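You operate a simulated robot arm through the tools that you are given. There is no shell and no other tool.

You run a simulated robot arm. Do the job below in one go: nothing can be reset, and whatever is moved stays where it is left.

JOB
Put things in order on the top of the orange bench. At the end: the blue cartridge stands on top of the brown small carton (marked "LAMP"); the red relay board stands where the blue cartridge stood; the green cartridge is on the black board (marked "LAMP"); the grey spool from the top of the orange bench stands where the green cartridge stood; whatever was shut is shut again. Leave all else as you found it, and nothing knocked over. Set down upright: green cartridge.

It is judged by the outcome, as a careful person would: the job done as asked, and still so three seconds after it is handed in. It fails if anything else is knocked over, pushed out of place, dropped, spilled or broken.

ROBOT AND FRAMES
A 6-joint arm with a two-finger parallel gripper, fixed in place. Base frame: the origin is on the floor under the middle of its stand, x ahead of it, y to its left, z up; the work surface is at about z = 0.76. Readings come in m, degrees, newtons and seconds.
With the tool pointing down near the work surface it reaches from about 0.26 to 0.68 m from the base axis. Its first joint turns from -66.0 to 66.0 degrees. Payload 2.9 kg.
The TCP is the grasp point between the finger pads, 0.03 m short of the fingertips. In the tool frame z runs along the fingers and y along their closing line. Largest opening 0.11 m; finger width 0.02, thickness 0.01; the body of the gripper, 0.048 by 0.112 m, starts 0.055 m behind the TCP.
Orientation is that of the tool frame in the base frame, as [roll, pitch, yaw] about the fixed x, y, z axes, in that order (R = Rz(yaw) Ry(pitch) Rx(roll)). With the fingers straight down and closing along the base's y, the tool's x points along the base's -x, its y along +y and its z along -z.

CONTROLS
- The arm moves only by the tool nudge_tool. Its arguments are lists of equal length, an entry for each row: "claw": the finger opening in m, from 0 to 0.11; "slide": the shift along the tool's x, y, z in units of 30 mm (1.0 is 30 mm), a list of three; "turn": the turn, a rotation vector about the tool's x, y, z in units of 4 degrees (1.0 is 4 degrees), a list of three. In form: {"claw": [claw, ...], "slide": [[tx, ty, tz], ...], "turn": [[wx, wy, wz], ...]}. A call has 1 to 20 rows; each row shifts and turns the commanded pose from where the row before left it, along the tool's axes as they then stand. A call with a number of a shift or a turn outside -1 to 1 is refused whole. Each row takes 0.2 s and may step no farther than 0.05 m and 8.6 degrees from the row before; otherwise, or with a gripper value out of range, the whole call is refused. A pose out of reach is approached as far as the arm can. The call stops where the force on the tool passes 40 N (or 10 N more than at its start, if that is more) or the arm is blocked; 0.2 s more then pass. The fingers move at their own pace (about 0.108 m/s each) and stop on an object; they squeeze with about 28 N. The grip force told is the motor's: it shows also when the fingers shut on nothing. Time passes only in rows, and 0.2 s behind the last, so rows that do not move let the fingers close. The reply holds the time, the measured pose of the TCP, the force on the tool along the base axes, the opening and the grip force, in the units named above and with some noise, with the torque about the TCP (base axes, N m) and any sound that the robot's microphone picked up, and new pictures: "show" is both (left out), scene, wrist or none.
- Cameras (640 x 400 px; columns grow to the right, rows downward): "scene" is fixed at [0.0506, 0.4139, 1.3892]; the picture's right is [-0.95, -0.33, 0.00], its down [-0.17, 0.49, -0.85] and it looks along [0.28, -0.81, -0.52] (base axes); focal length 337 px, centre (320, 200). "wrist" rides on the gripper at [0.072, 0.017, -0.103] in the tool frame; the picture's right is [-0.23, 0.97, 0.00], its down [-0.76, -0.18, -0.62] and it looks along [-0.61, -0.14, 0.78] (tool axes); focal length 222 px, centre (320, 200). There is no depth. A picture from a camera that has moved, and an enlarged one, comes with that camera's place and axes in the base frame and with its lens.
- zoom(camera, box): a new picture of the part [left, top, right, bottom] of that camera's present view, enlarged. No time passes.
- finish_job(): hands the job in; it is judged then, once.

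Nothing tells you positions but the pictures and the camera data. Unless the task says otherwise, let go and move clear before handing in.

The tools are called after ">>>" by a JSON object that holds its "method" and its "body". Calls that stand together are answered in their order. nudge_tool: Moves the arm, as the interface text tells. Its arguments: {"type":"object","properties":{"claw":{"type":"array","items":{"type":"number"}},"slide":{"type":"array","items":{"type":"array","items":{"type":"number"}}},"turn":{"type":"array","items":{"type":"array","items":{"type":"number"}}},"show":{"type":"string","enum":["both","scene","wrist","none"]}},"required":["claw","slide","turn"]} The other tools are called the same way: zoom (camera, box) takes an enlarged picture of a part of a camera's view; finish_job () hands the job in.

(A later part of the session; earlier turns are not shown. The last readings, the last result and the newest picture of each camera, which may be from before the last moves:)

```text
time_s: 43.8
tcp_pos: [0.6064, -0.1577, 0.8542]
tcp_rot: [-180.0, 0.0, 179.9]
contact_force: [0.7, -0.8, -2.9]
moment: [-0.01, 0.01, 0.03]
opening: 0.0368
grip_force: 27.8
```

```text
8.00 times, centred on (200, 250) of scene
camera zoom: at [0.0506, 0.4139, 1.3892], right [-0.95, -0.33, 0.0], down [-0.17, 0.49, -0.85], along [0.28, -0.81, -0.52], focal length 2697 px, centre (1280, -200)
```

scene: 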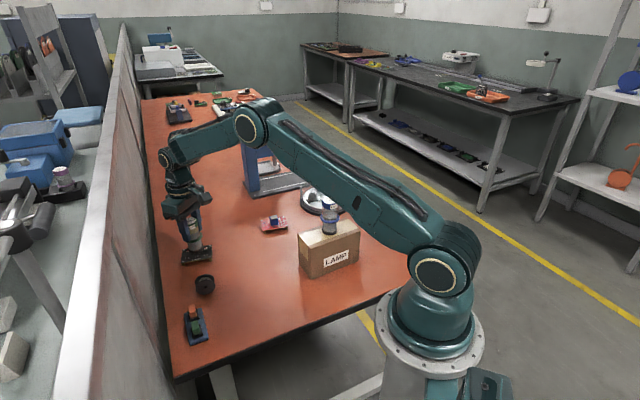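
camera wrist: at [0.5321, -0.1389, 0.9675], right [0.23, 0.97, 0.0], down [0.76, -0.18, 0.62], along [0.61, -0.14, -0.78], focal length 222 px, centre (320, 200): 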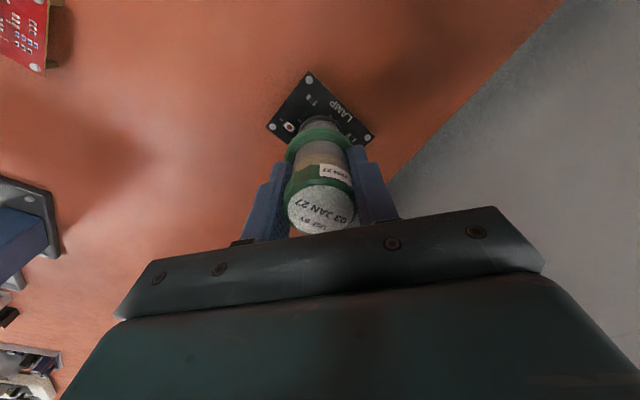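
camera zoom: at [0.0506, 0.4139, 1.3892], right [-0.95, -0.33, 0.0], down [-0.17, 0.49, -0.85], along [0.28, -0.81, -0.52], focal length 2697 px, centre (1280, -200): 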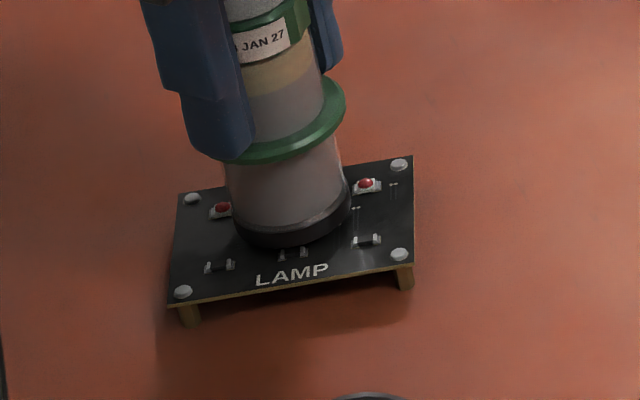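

>>> {"method": "nudge_tool", "body": {"claw": [0.03, 0.03], "slide": [[0, 0, 0.04], [0, 0, 0]], "turn": [[0, 0, 0], [0, 0, 0]], "show": "none"}}

>>> {"method": "nudge_tool", "body": {"claw": [0.03, 0.03], "slide": [[0, 0, 0.03], [0, 0, 0]], "turn": [[0, 0, 0], [0, 0, 0]], "show": "none"}}

>>> {"method": "zoom", "body": {"camera": "scene", "box": [175, 225, 225, 275]}}

```text
time_s: 44.4
tcp_pos: [0.6061, -0.1563, 0.8529]
tcp_rot: [179.9, 0.0, -179.9]
contact_force: [0.1, 0.0, -2.1]
moment: [0.04, 0.02, -0.01]
opening: 0.0368
grip_force: 28.2
```

```text
time_s: 45.0
tcp_pos: [0.6063, -0.1562, 0.8519]
tcp_rot: [180.0, 0.0, 180.0]
contact_force: [-1.0, -0.1, -2.7]
moment: [0.03, 0.0, 0.0]
opening: 0.0366
grip_force: 28.0
```

```text
8.00 times, centred on (200, 250) of scene
camera zoom: at [0.0506, 0.4139, 1.3892], right [-0.95, -0.33, 0.0], down [-0.17, 0.49, -0.85], along [0.28, -0.81, -0.52], focal length 2697 px, centre (1280, -200)
```

zoom: 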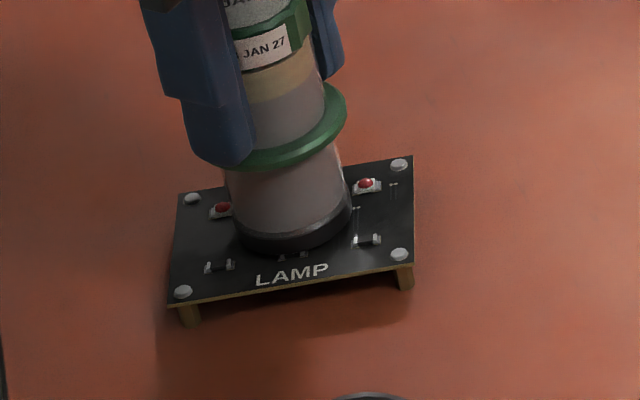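

>>> {"method": "nudge_tool", "body": {"claw": [0.03, 0.03], "slide": [[0, 0, 0.04], [0, 0, 0]], "turn": [[0, 0, 0], [0, 0, 0]], "show": "none"}}

>>> {"method": "zoom", "body": {"camera": "scene", "box": [175, 225, 225, 275]}}

```text
time_s: 45.6
tcp_pos: [0.6083, -0.1576, 0.8507]
tcp_rot: [-180.0, 0.0, -180.0]
contact_force: [-1.8, 0.5, 1.2]
moment: [0.03, 0.07, 0.01]
opening: 0.0366
grip_force: 27.9
```

```text
8.00 times, centred on (200, 250) of scene
camera zoom: at [0.0505, 0.4139, 1.3892], right [-0.95, -0.33, 0.0], down [-0.17, 0.49, -0.85], along [0.28, -0.81, -0.52], focal length 2697 px, centre (1280, -200)
```

zoom: 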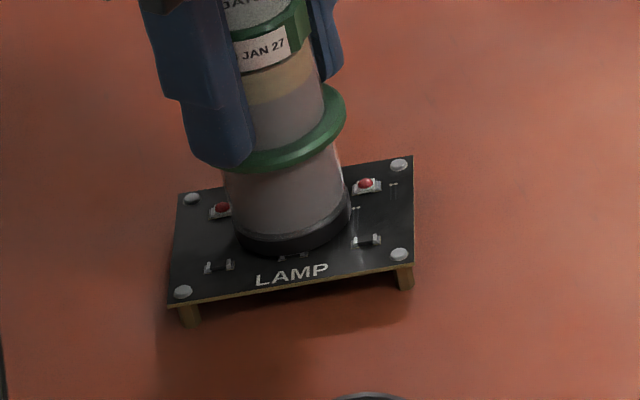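

Contact is just felt. It sits a few millimetres toward the back, so I'll lift a hair, shift about 3 mm, and set down again.

>>> {"method": "nudge_tool", "body": {"claw": [0.03, 0.03, 0.03, 0.03, 0.03], "slide": [[0, 0, -0.08], [0.03, 0.1, 0], [0, 0, 0.05], [0, 0, 0.02], [0, 0, 0]], "turn": [[0, 0, 0], [0, 0, 0], [0, 0, 0], [0, 0, 0], [0, 0, 0]], "show": "none"}}

>>> {"method": "zoom", "body": {"camera": "scene", "box": [175, 225, 225, 275]}}

```text
time_s: 46.8
tcp_pos: [0.6067, -0.1548, 0.8506]
tcp_rot: [-180.0, 0.1, -180.0]
contact_force: [-1.1, 1.7, 3.2]
moment: [0.1, 0.07, 0.05]
opening: 0.0363
grip_force: 28.2
```

```text
8.00 times, centred on (200, 250) of scene
camera zoom: at [0.0505, 0.4139, 1.3892], right [-0.95, -0.33, 0.0], down [-0.17, 0.49, -0.85], along [0.28, -0.81, -0.52], focal length 2697 px, centre (1280, -200)
```

zoom: 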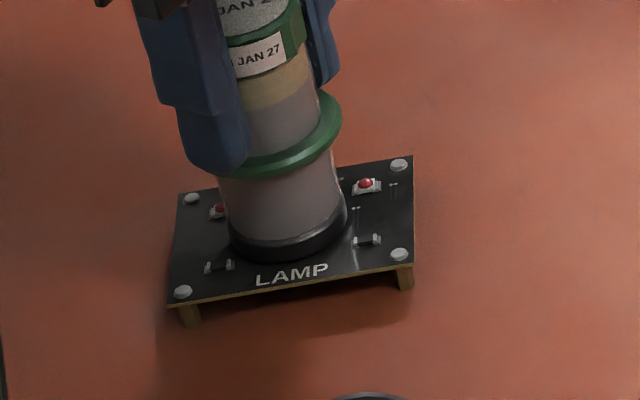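

Well centred with light contact. Releasing.

>>> {"method": "nudge_tool", "body": {"claw": [0.05, 0.07, 0.09, 0.09], "slide": [[0, 0, 0], [0, 0, 0], [0, 0, 0], [0, 0, 0]], "turn": [[0, 0, 0], [0, 0, 0], [0, 0, 0], [0, 0, 0]]}}

>>> {"method": "zoom", "body": {"camera": "scene", "box": [165, 205, 235, 280]}}

```text
time_s: 47.8
tcp_pos: [0.606, -0.1541, 0.8497]
tcp_rot: [-179.9, 0.1, 180.0]
contact_force: [-0.7, 0.2, 0.1]
moment: [0.01, 0.03, 0.02]
opening: 0.0901
grip_force: 0.1
camera wrist: at [0.5332, -0.1372, 0.9529], right [0.23, 0.97, 0.0], down [0.76, -0.18, 0.62], along [0.61, -0.14, -0.78], focal length 222 px, centre (320, 200)
```

scene: 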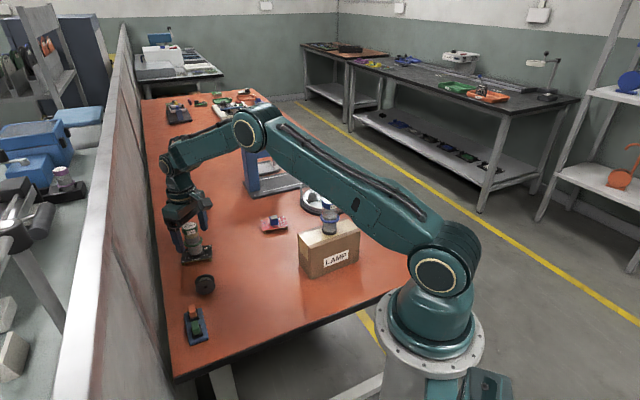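
wrist: 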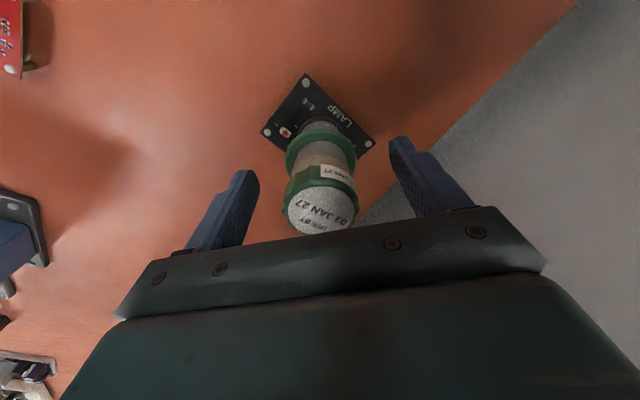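

```text
5.33 times, centred on (200, 242) of scene
camera zoom: at [0.0506, 0.4139, 1.3892], right [-0.95, -0.33, 0.0], down [-0.17, 0.49, -0.85], along [0.28, -0.81, -0.52], focal length 1798 px, centre (960, -27)
```

zoom: 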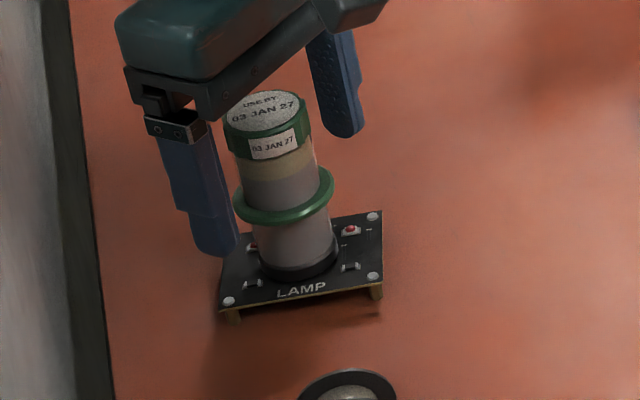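

The green cartridge stands upright on the black board. Rising straight up, then over to the spool.

>>> {"method": "nudge_tool", "body": {"claw": [0.09, 0.1, 0.11, 0.11, 0.11, 0.11, 0.11, 0.11, 0.11], "slide": [[0, 0, -0.5], [0, 0, -0.9], [0, 0, -0.9], [0, 0, -0.9], [0, 0, -0.9], [0.82, 0.78, -0.3], [0.82, 0.78, -0.3], [0.82, 0.78, 0], [0.82, 0.78, 0]], "turn": [[0, 0, 0], [0, 0, 0], [0, 0, 0], [0, 0, 0], [0, 0, 0], [0, 0, 0], [0, 0, 0], [0, 0, 0], [0, 0, 0]]}}

>>> {"method": "zoom", "body": {"camera": "wrist", "box": [260, 40, 400, 140]}}

>>> {"method": "zoom", "body": {"camera": "scene", "box": [160, 210, 250, 350]}}

```text
time_s: 49.8
tcp_pos: [0.5082, -0.0598, 0.9925]
tcp_rot: [180.0, 0.0, -180.0]
contact_force: [-1.0, -0.2, -0.2]
moment: [-0.02, 0.0, -0.02]
opening: 0.1099
grip_force: 0.1
camera wrist: at [0.4348, -0.0432, 1.0945], right [0.23, 0.97, 0.0], down [0.76, -0.18, 0.62], along [0.61, -0.14, -0.78], focal length 222 px, centre (320, 200)
```

scene: 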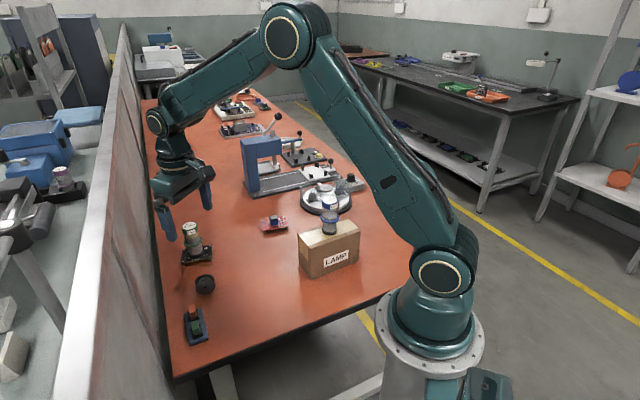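
wrist: 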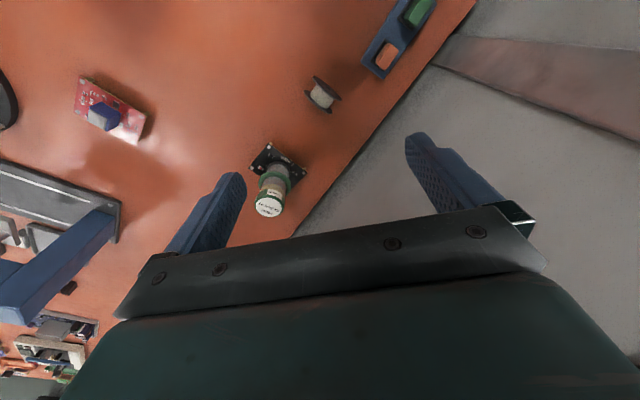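

```text
4.00 times, centred on (330, 90) of wrist
camera zoom: at [0.4348, -0.0432, 1.0945], right [0.23, 0.97, 0.0], down [0.76, -0.18, 0.62], along [0.61, -0.14, -0.78], focal length 888 px, centre (280, 640)
```

zoom: 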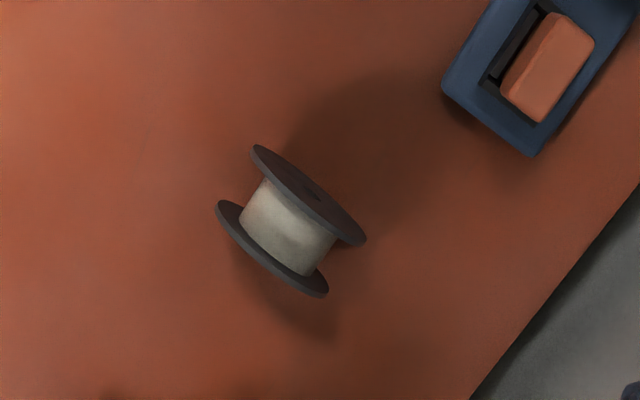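

```text
2.86 times, centred on (205, 280) of scene
camera zoom: at [0.0506, 0.4139, 1.3892], right [-0.95, -0.33, 0.0], down [-0.17, 0.49, -0.85], along [0.28, -0.81, -0.52], focal length 963 px, centre (649, -29)
```

zoom: 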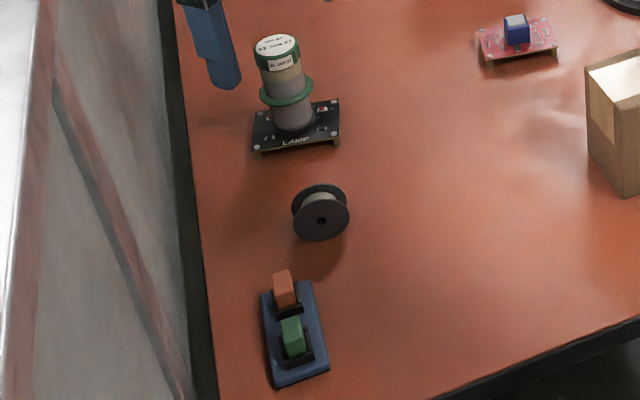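

The spool lies on its rims with its axis at about 129°, centred near (0.509, -0.057), with the switch box close by. I'll turn the gripper to close along the axis with a narrower opening, and lower part-way.

>>> {"method": "nudge_tool", "body": {"claw": [0.11, 0.1, 0.09, 0.08, 0.07, 0.07, 0.07, 0.07, 0.07, 0.07], "slide": [[0, 0, 0], [0, 0, 0.4], [0, 0, 0.4], [0, 0, 0.4], [0, 0, 0.4], [0, 0, 0.4], [0, 0, 0.4], [0, 0, 0.4], [0, 0, 0], [0, 0, 0]], "turn": [[0, 0, -0.97], [0, 0, -0.97], [0, 0, -0.97], [0, 0, -0.97], [0, 0, -0.97], [0, 0, -0.97], [0, 0, -0.97], [0, 0, -0.97], [0, 0, -0.97], [0, 0, -0.97]]}}

>>> {"method": "zoom", "body": {"camera": "wrist", "box": [240, 40, 400, 160]}}

>>> {"method": "zoom", "body": {"camera": "scene", "box": [160, 230, 250, 350]}}

```text
time_s: 52.0
tcp_pos: [0.5073, -0.061, 0.9078]
tcp_rot: [179.8, 0.0, -141.2]
contact_force: [-0.3, -0.7, 0.0]
moment: [-0.01, 0.05, -0.03]
opening: 0.0699
grip_force: 0.1
camera wrist: at [0.4398, -0.0928, 1.0098], right [-0.43, 0.9, 0.0], down [0.7, 0.34, 0.62], along [0.56, 0.27, -0.78], focal length 222 px, centre (320, 200)
```

scene: 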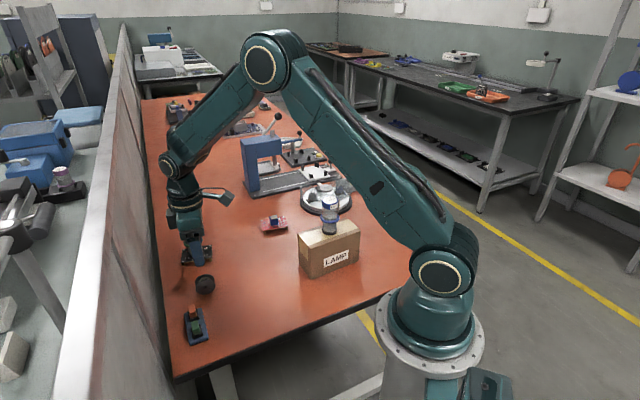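
wrist: 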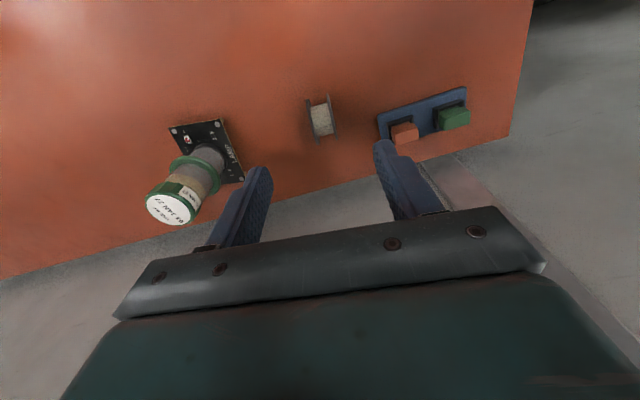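

```text
3.33 times, centred on (320, 100) of wrist
camera zoom: at [0.4398, -0.0928, 1.0098], right [-0.43, 0.9, 0.0], down [0.7, 0.34, 0.62], along [0.56, 0.27, -0.78], focal length 740 px, centre (320, 533)
```

zoom: 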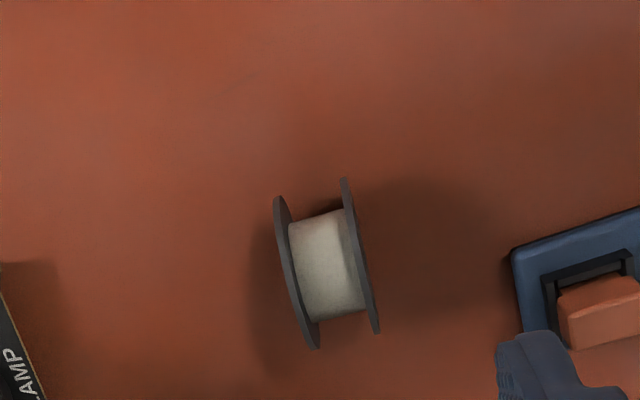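

```text
3.33 times, centred on (205, 290) of scene
camera zoom: at [0.0506, 0.4139, 1.3892], right [-0.95, -0.33, 0.0], down [-0.17, 0.49, -0.85], along [0.28, -0.81, -0.52], focal length 1124 px, centre (703, -100)
```

zoom: 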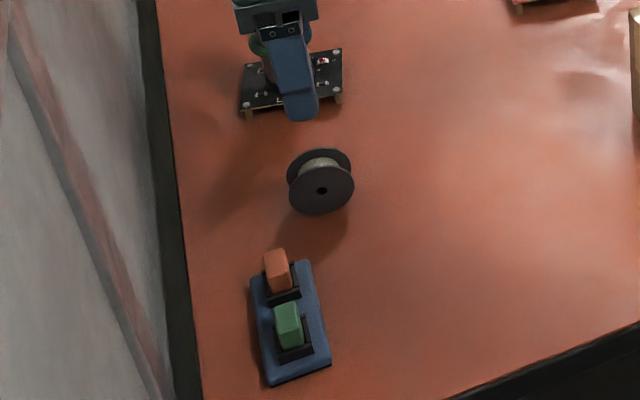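

The spool centre is (0.509, -0.057) and the axis is aligned with the fingers. Descending with a stop to check.

>>> {"method": "nudge_tool", "body": {"claw": [0.07, 0.07, 0.07, 0.07], "slide": [[-0.08, 0.05, 0.7], [0, 0, 0.7], [0, 0, 0.7], [0, 0, 0.4]], "turn": [[0, 0, 0], [0, 0, 0], [0, 0, 0], [0, 0, 0]]}}

>>> {"method": "zoom", "body": {"camera": "wrist", "box": [220, 80, 420, 220]}}

>>> {"method": "zoom", "body": {"camera": "scene", "box": [165, 230, 245, 320]}}

```text
time_s: 53.0
tcp_pos: [0.5089, -0.058, 0.8332]
tcp_rot: [180.0, 0.0, -141.2]
contact_force: [0.4, 1.1, -0.8]
moment: [0.02, 0.0, -0.01]
opening: 0.0703
grip_force: 0.1
camera wrist: at [0.4412, -0.0903, 0.9349], right [-0.43, 0.9, 0.0], down [0.7, 0.34, 0.62], along [0.56, 0.27, -0.78], focal length 222 px, centre (320, 200)
```

scene: 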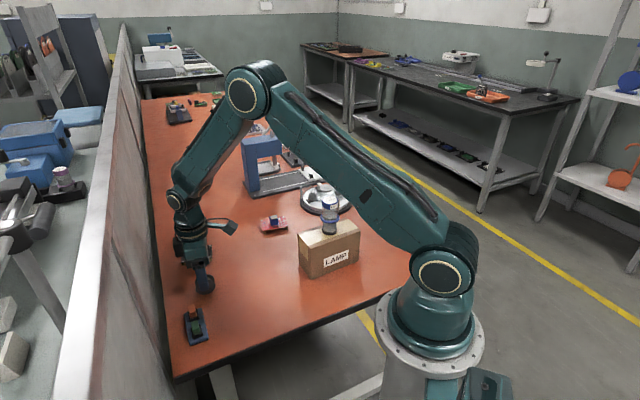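
wrist: 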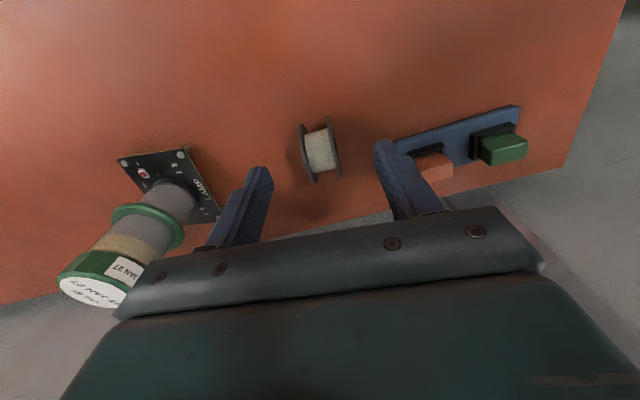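

```text
2.86 times, centred on (320, 150) of wrist
camera zoom: at [0.4412, -0.0903, 0.9349], right [-0.43, 0.9, 0.0], down [0.7, 0.34, 0.62], along [0.56, 0.27, -0.78], focal length 635 px, centre (320, 343)
```

zoom: 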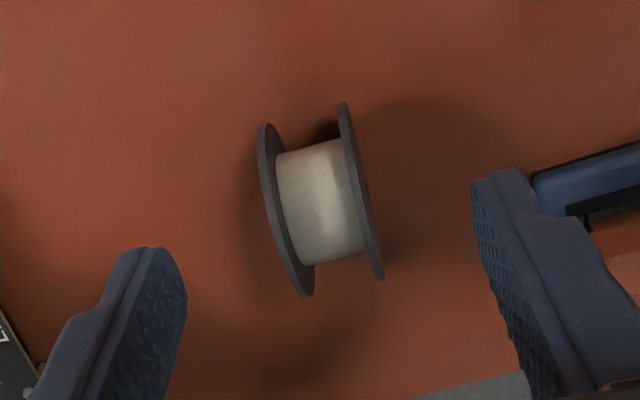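

```text
4.44 times, centred on (205, 275) of scene
camera zoom: at [0.0506, 0.4139, 1.3892], right [-0.95, -0.33, 0.0], down [-0.17, 0.49, -0.85], along [0.28, -0.81, -0.52], focal length 1498 px, centre (831, -133)
```

zoom: 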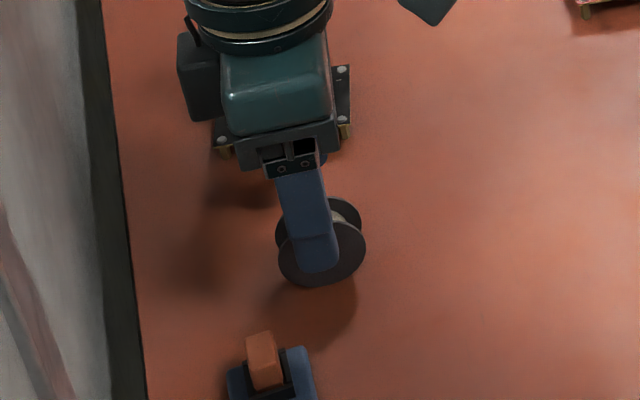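

Centred on the spool. Lowering the last 4 cm and closing on the flanges.

>>> {"method": "nudge_tool", "body": {"claw": [0.07, 0.07, 0.07, 0.02, 0.02, 0.02, 0.02], "slide": [[0, 0, 0.5], [0, 0, 0.5], [0, 0, 0.28], [0, 0, 0], [0, 0, 0], [0, 0, 0], [0, 0, 0]], "turn": [[0, 0, 0], [0, 0, 0], [0, 0, 0], [0, 0, 0], [0, 0, 0], [0, 0, 0], [0, 0, 0]]}}

>>> {"method": "zoom", "body": {"camera": "wrist", "box": [220, 80, 420, 220]}}

>>> {"method": "zoom", "body": {"camera": "scene", "box": [165, 230, 245, 320]}}

```text
time_s: 54.6
tcp_pos: [0.5101, -0.0569, 0.7967]
tcp_rot: [180.0, 0.0, -141.2]
contact_force: [0.5, -0.1, -0.5]
moment: [0.01, 0.0, 0.01]
opening: 0.0213
grip_force: 1.5
camera wrist: at [0.4415, -0.0896, 0.8981], right [-0.43, 0.9, 0.0], down [0.7, 0.34, 0.62], along [0.56, 0.27, -0.78], focal length 222 px, centre (320, 200)
```

scene: 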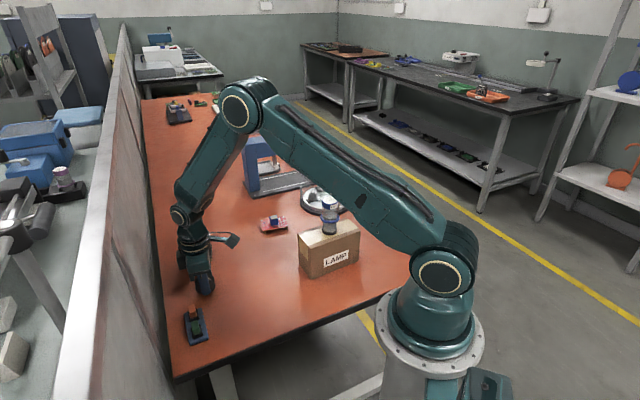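
wrist: 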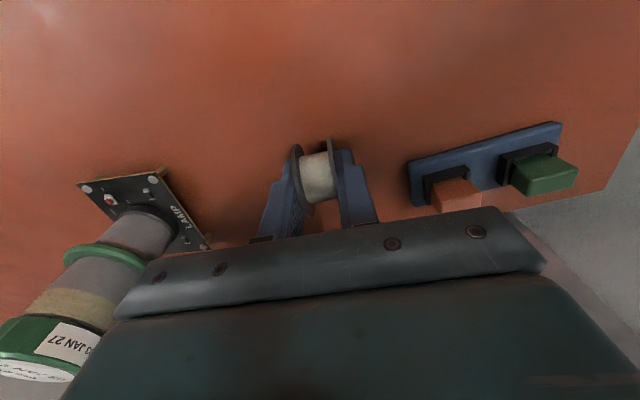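

```text
2.86 times, centred on (320, 150) of wrist
camera zoom: at [0.4415, -0.0896, 0.8981], right [-0.43, 0.9, 0.0], down [0.7, 0.34, 0.62], along [0.56, 0.27, -0.78], focal length 635 px, centre (320, 343)
```

zoom: 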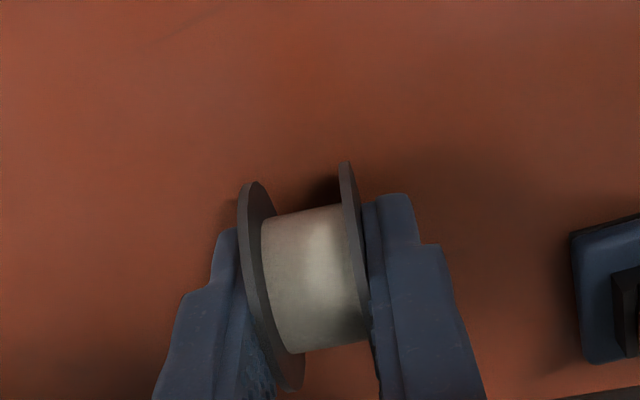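

```text
4.44 times, centred on (205, 275) of scene
camera zoom: at [0.0506, 0.4139, 1.3892], right [-0.95, -0.33, 0.0], down [-0.17, 0.49, -0.85], along [0.28, -0.81, -0.52], focal length 1498 px, centre (831, -133)
```

zoom: 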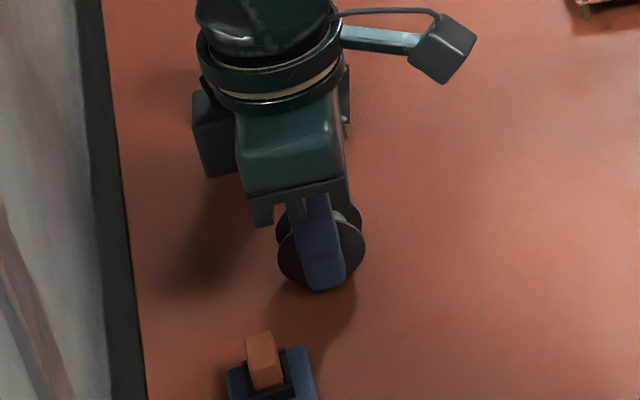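

The opening is 0.021 m with a weak grip, so I need to command tighter to get full squeeze.

>>> {"method": "nudge_tool", "body": {"claw": [0.0, 0.0, 0.0], "slide": [[0, 0, 0], [0, 0, 0], [0, 0, 0]], "turn": [[0, 0, 0], [0, 0, 0], [0, 0, 0]], "show": "none"}}

>>> {"method": "zoom", "body": {"camera": "wrist", "box": [220, 80, 420, 220]}}

```text
time_s: 55.4
tcp_pos: [0.5095, -0.0574, 0.795]
tcp_rot: [180.0, 0.0, -141.2]
contact_force: [0.3, 0.4, -0.7]
moment: [-0.03, -0.02, -0.01]
opening: 0.021
grip_force: 27.3
```

```text
2.86 times, centred on (320, 150) of wrist
camera zoom: at [0.4415, -0.0896, 0.8981], right [-0.43, 0.9, 0.0], down [0.7, 0.34, 0.62], along [0.56, 0.27, -0.78], focal length 635 px, centre (320, 343)
```

zoom: 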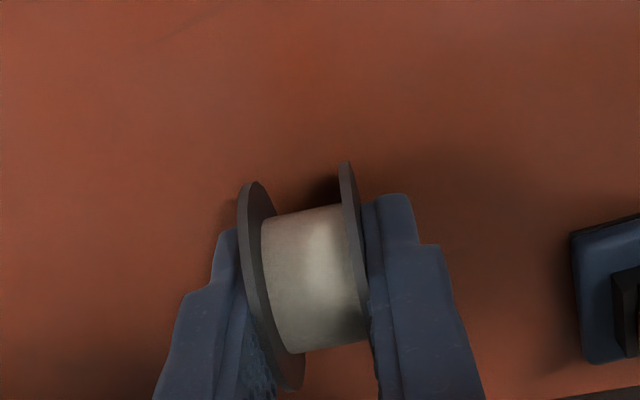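

Now firmly gripped (27 N). Lifting gently and checking.

>>> {"method": "nudge_tool", "body": {"claw": [0.0, 0.0, 0.0, 0.0, 0.0], "slide": [[0, 0, -0.3], [0, 0, -0.6], [0, 0, -0.8], [0, 0, -0.8], [0, 0, 0]], "turn": [[0, 0, 0], [0, 0, 0], [0, 0, 0], [0, 0, 0], [0, 0, 0]]}}

>>> {"method": "zoom", "body": {"camera": "scene", "box": [165, 220, 245, 310]}}

>>> {"method": "zoom", "body": {"camera": "wrist", "box": [220, 80, 420, 220]}}

```text
time_s: 56.6
tcp_pos: [0.509, -0.0586, 0.8708]
tcp_rot: [180.0, -0.1, -141.2]
contact_force: [-0.3, -0.3, 0.0]
moment: [-0.01, 0.0, -0.03]
opening: 0.0209
grip_force: 28.2
camera wrist: at [0.4408, -0.0907, 0.9731], right [-0.43, 0.9, 0.0], down [0.71, 0.34, 0.62], along [0.56, 0.27, -0.78], focal length 222 px, centre (320, 200)
```

scene: 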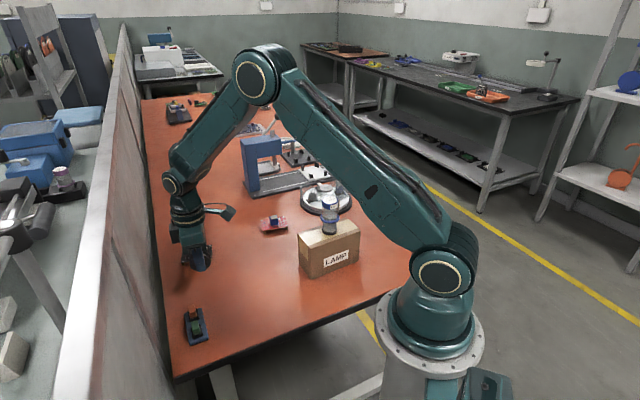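
wrist: 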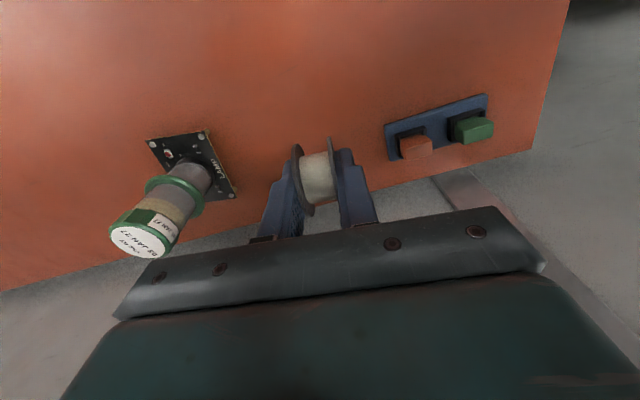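

```text
4.44 times, centred on (205, 265) of scene
camera zoom: at [0.0506, 0.4139, 1.3892], right [-0.95, -0.33, 0.0], down [-0.17, 0.49, -0.85], along [0.28, -0.81, -0.52], focal length 1498 px, centre (831, -89)
```

zoom: 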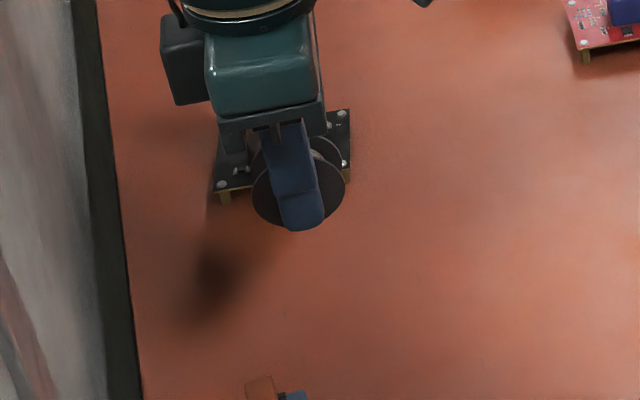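

```text
2.86 times, centred on (320, 150) of wrist
camera zoom: at [0.4408, -0.0907, 0.9731], right [-0.43, 0.9, 0.0], down [0.71, 0.34, 0.62], along [0.56, 0.27, -0.78], focal length 635 px, centre (320, 343)
```

zoom: 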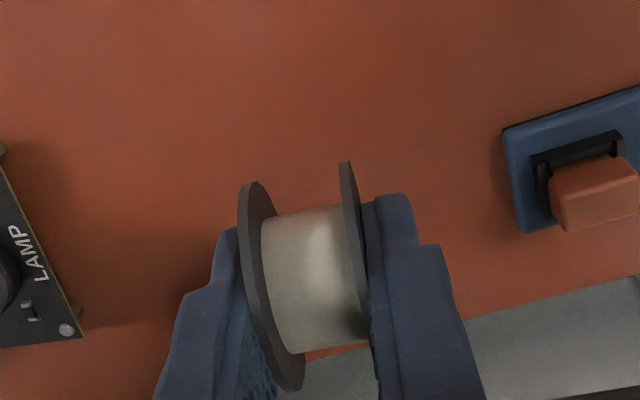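

The spool is held securely. Carrying it to the green cartridge's former spot.

>>> {"method": "nudge_tool", "body": {"claw": [0.0, 0.0, 0.0, 0.0, 0.0, 0.0, 0.0], "slide": [[0.947, 0.468, 0], [0.947, 0.468, 0], [0.947, 0.468, 0], [0.947, 0.468, 0], [0.947, 0.468, 0], [0.947, 0.468, 0], [0, 0, 0]], "turn": [[0, 0, 0], [0, 0, 0], [0, 0, 0], [0, 0, 0], [0, 0, 0], [0, 0, 0], [0, 0, 0]]}}

>>> {"method": "zoom", "body": {"camera": "scene", "box": [230, 190, 370, 310]}}

```text
time_s: 58.2
tcp_pos: [0.3212, -0.0992, 0.871]
tcp_rot: [-180.0, 0.0, -141.2]
contact_force: [-0.2, 0.3, -0.1]
moment: [-0.01, 0.0, 0.02]
opening: 0.0207
grip_force: 28.3
camera wrist: at [0.2539, -0.1316, 0.9732], right [-0.43, 0.9, 0.0], down [0.7, 0.34, 0.62], along [0.56, 0.27, -0.78], focal length 222 px, centre (320, 200)
```

scene: 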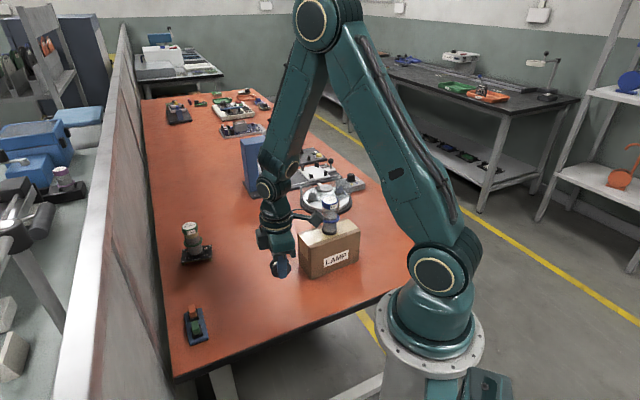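
wrist: 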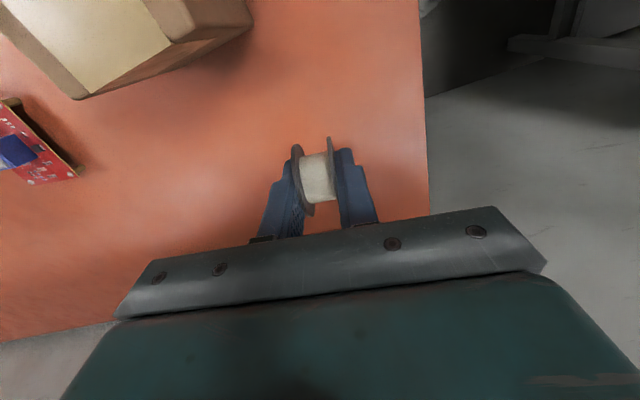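

```text
3.33 times, centred on (300, 250) of scene
camera zoom: at [0.0506, 0.4139, 1.3892], right [-0.95, -0.33, 0.0], down [-0.17, 0.49, -0.85], along [0.28, -0.81, -0.52], focal length 1124 px, centre (387, 33)
```

zoom: 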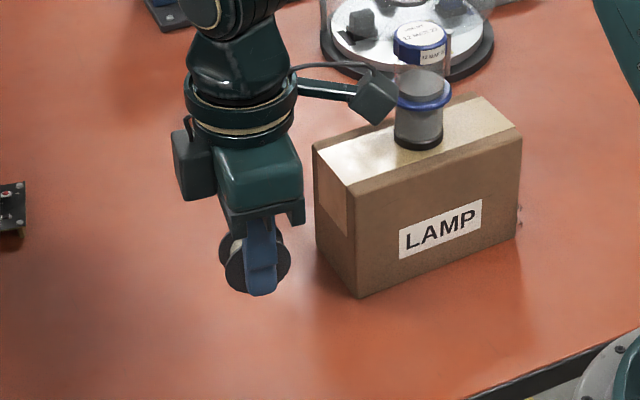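

The gripper's camera arm stays well above the carton. Lowering toward the table.

>>> {"method": "nudge_tool", "body": {"claw": [0.0, 0.0, 0.0, 0.0, 0.0], "slide": [[-0.05, -0.02, 0.6], [0, 0, 0.7], [0, 0, 0.6], [0, 0, 0.4], [0, 0, 0]], "turn": [[0, 0, 0], [0, 0, 0], [0, 0, 0], [0, 0, 0], [0, 0, 0]], "show": "none"}}

>>> {"method": "zoom", "body": {"camera": "scene", "box": [240, 210, 340, 310]}}

```text
time_s: 59.4
tcp_pos: [0.3248, -0.0977, 0.7997]
tcp_rot: [-179.9, -0.1, -141.2]
contact_force: [-1.0, 0.0, 0.4]
moment: [0.02, 0.01, 0.03]
opening: 0.0209
grip_force: 28.1
```

```text
4.00 times, centred on (290, 260) of scene
camera zoom: at [0.0506, 0.4139, 1.3892], right [-0.95, -0.33, 0.0], down [-0.17, 0.49, -0.85], along [0.28, -0.81, -0.52], focal length 1348 px, centre (440, -40)
```

zoom: 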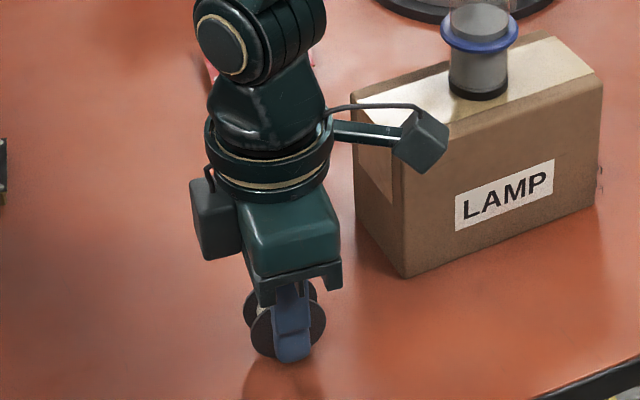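

>>> {"method": "nudge_tool", "body": {"claw": [0.0, 0.0], "slide": [[0, 0, 0.07], [0, 0, 0]], "turn": [[0, 0, 0], [0, 0, 0]], "show": "none"}}

>>> {"method": "nudge_tool", "body": {"claw": [0.0, 0.0], "slide": [[0, 0, 0.04], [0, 0, 0]], "turn": [[0, 0, 0], [0, 0, 0]], "show": "none"}}

>>> {"method": "zoom", "body": {"camera": "scene", "box": [250, 250, 310, 310]}}

```text
time_s: 60.0
tcp_pos: [0.3247, -0.0985, 0.7981]
tcp_rot: [-180.0, 0.0, -141.1]
contact_force: [-0.6, 0.5, -0.8]
moment: [0.01, -0.02, 0.01]
opening: 0.021
grip_force: 28.0
```

```text
time_s: 60.6
tcp_pos: [0.3258, -0.099, 0.796]
tcp_rot: [180.0, 0.0, -141.2]
contact_force: [0.2, 0.1, 0.0]
moment: [0.0, -0.05, 0.01]
opening: 0.0211
grip_force: 27.4
```

```text
6.67 times, centred on (280, 280) of scene
camera zoom: at [0.0506, 0.4139, 1.3892], right [-0.95, -0.33, 0.0], down [-0.17, 0.49, -0.85], along [0.28, -0.81, -0.52], focal length 2248 px, centre (587, -333)
```

zoom: 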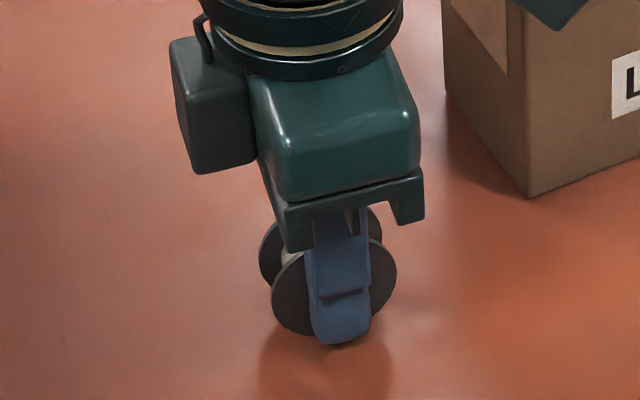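

>>> {"method": "nudge_tool", "body": {"claw": [0.0, 0.0], "slide": [[0.04, 0.03, 0.04], [0, 0, 0]], "turn": [[0, 0, 0], [0, 0, 0]], "show": "none"}}

>>> {"method": "nudge_tool", "body": {"claw": [0.0, 0.0], "slide": [[0, 0, 0.03], [0, 0, 0]], "turn": [[0, 0, 0], [0, 0, 0]], "show": "none"}}

>>> {"method": "zoom", "body": {"camera": "scene", "box": [250, 250, 310, 310]}}

```text
time_s: 61.2
tcp_pos: [0.3223, -0.0987, 0.7956]
tcp_rot: [-180.0, 0.0, -141.1]
contact_force: [0.3, -0.6, -0.2]
moment: [0.01, -0.02, -0.01]
opening: 0.0208
grip_force: 27.9
```

```text
time_s: 61.8
tcp_pos: [0.3236, -0.0986, 0.7949]
tcp_rot: [-179.9, 0.0, -141.2]
contact_force: [-0.5, -1.1, 5.0]
moment: [-0.01, 0.07, -0.02]
opening: 0.0209
grip_force: 27.8
```

```text
6.67 times, centred on (280, 280) of scene
camera zoom: at [0.0505, 0.4139, 1.3892], right [-0.95, -0.33, 0.0], down [-0.17, 0.49, -0.85], along [0.28, -0.81, -0.52], focal length 2248 px, centre (587, -333)
```

zoom: 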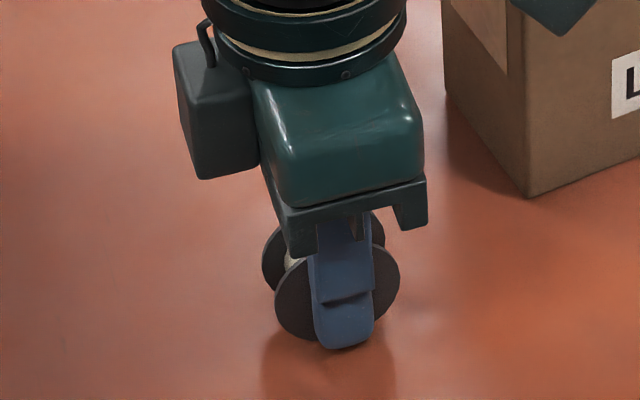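

Contact (5 N). Opening the fingers slowly so the spool doesn't roll.

>>> {"method": "nudge_tool", "body": {"claw": [0.02, 0.024, 0.03, 0.04, 0.05, 0.06, 0.065], "slide": [[0, 0, 0], [0, 0, 0], [0, 0, 0], [0, 0, 0], [0, 0, 0], [0, 0, 0], [0, 0, 0]], "turn": [[0, 0, 0], [0, 0, 0], [0, 0, 0], [0, 0, 0], [0, 0, 0], [0, 0, 0], [0, 0, 0]]}}

>>> {"method": "zoom", "body": {"camera": "scene", "box": [250, 250, 310, 310]}}

>>> {"method": "zoom", "body": {"camera": "wrist", "box": [220, 80, 420, 220]}}

```text
time_s: 63.4
tcp_pos: [0.3246, -0.0999, 0.7949]
tcp_rot: [180.0, -0.1, -141.1]
contact_force: [-0.9, 0.5, -0.1]
moment: [0.02, 0.0, -0.04]
opening: 0.065
grip_force: 0.2
camera wrist: at [0.2556, -0.1309, 0.8975], right [-0.43, 0.9, 0.0], down [0.7, 0.34, 0.62], along [0.56, 0.27, -0.78], focal length 222 px, centre (320, 200)
```

scene: 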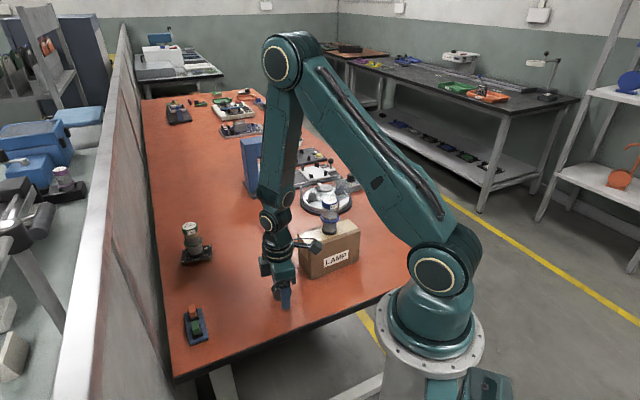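
wrist: 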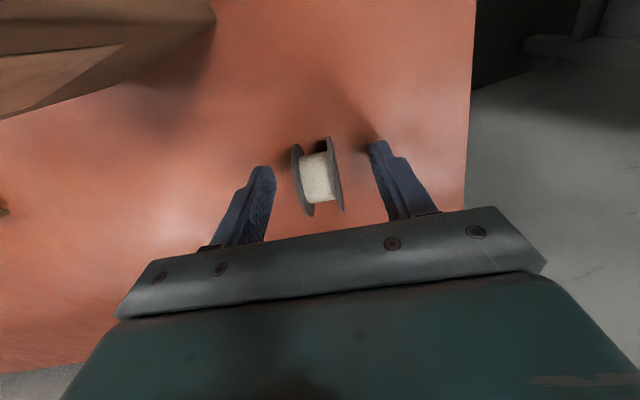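

```text
6.67 times, centred on (280, 280) of scene
camera zoom: at [0.0506, 0.4139, 1.3892], right [-0.95, -0.33, 0.0], down [-0.17, 0.49, -0.85], along [0.28, -0.81, -0.52], focal length 2248 px, centre (587, -333)
```

zoom: 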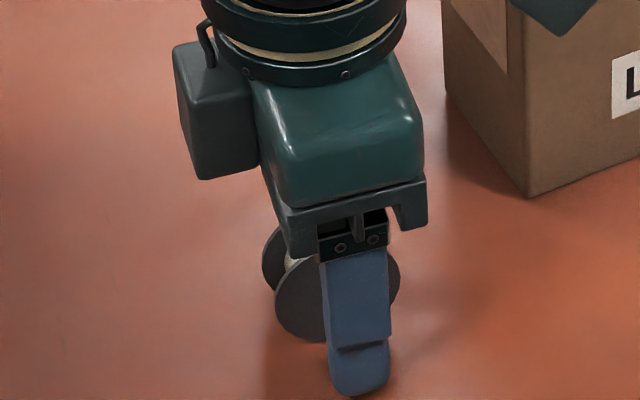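

```text
2.86 times, centred on (320, 150) of wrist
camera zoom: at [0.2556, -0.1309, 0.8975], right [-0.43, 0.9, 0.0], down [0.7, 0.34, 0.62], along [0.56, 0.27, -0.78], focal length 635 px, centre (320, 343)
```

zoom: 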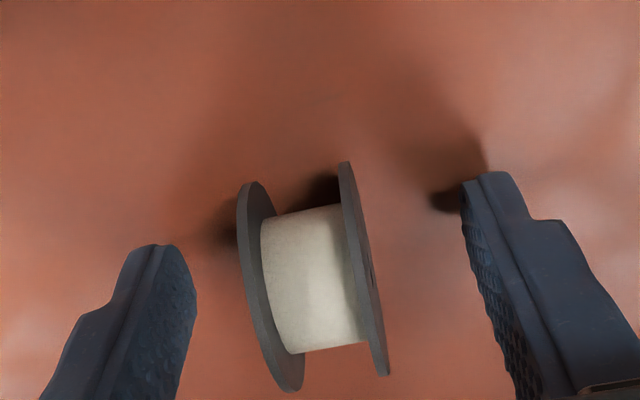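

The spool stands free. Waiting briefly to confirm it does not roll, then rising straight up.

>>> {"method": "nudge_tool", "body": {"claw": [0.065, 0.065, 0.065, 0.065, 0.065], "slide": [[0, 0, 0], [0, 0, 0], [0, 0, 0], [0, 0, 0], [0, 0, 0]], "turn": [[0, 0, 0], [0, 0, 0], [0, 0, 0], [0, 0, 0], [0, 0, 0]], "show": "none"}}

>>> {"method": "zoom", "body": {"camera": "wrist", "box": [220, 80, 420, 220]}}

>>> {"method": "nudge_tool", "body": {"claw": [0.065, 0.065, 0.065, 0.065, 0.065, 0.065, 0.065, 0.065], "slide": [[0, 0, -0.2], [0, 0, -0.5], [0, 0, -0.7], [0, 0, -0.9], [0, 0, -0.9], [0, 0, -0.9], [0, 0, -0.9], [0, 0, -0.9]], "turn": [[0, 0, 0], [0, 0, 0], [0, 0, 0], [0, 0, 0], [0, 0, 0], [0, 0, 0], [0, 0, 0], [0, 0, 0]]}}

>>> {"method": "zoom", "body": {"camera": "scene", "box": [230, 210, 330, 310]}}

```text
time_s: 64.6
tcp_pos: [0.3235, -0.0984, 0.7951]
tcp_rot: [-180.0, 0.0, -141.1]
contact_force: [0.0, 0.7, 0.5]
moment: [-0.02, 0.04, 0.0]
opening: 0.065
grip_force: 0.1
```

```text
2.86 times, centred on (320, 150) of wrist
camera zoom: at [0.2556, -0.1309, 0.8975], right [-0.43, 0.9, 0.0], down [0.7, 0.34, 0.62], along [0.56, 0.27, -0.78], focal length 635 px, centre (320, 343)
```

zoom: 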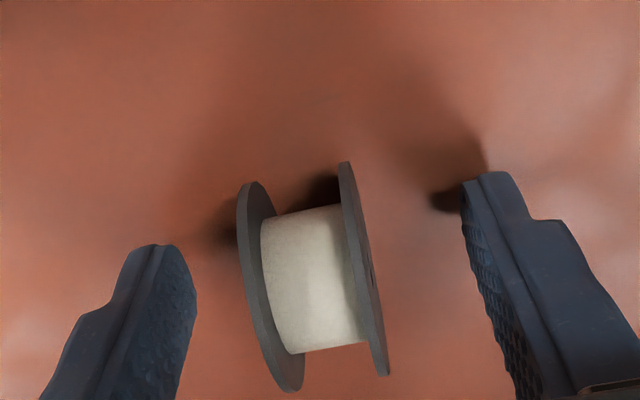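

```text
time_s: 66.4
tcp_pos: [0.3235, -0.0973, 0.9726]
tcp_rot: [-179.9, 0.0, -141.2]
contact_force: [0.7, 0.1, 0.8]
moment: [0.0, -0.04, 0.01]
opening: 0.0651
grip_force: 0.1
camera wrist: at [0.2558, -0.1295, 1.0742], right [-0.43, 0.9, 0.0], down [0.71, 0.34, 0.62], along [0.56, 0.27, -0.78], focal length 222 px, centre (320, 200)
```

scene: 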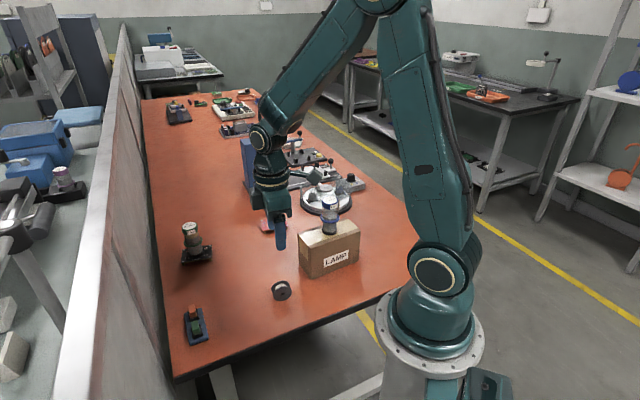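
wrist: 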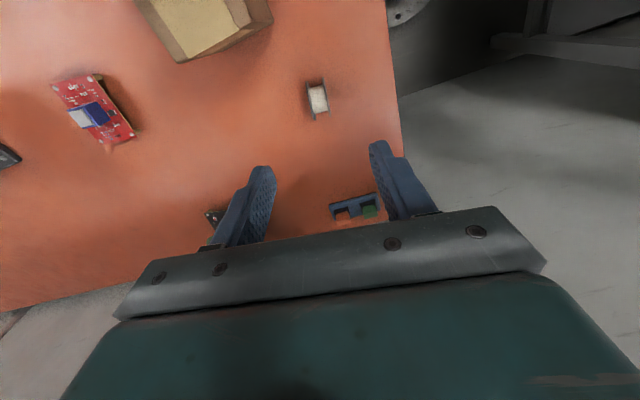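

```text
4.00 times, centred on (280, 260) of scene
camera zoom: at [0.0506, 0.4139, 1.3892], right [-0.95, -0.33, 0.0], down [-0.17, 0.49, -0.85], along [0.28, -0.81, -0.52], focal length 1348 px, centre (480, -40)
```

zoom: 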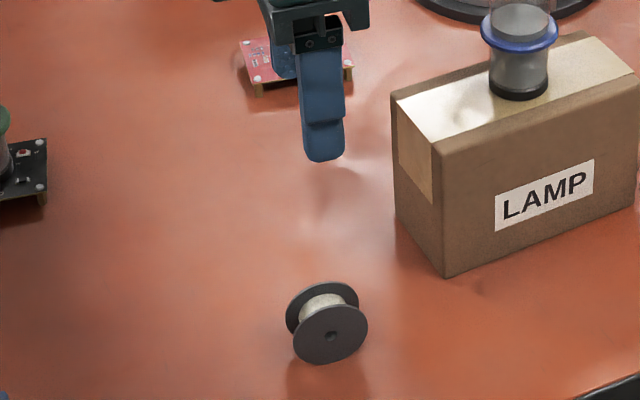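

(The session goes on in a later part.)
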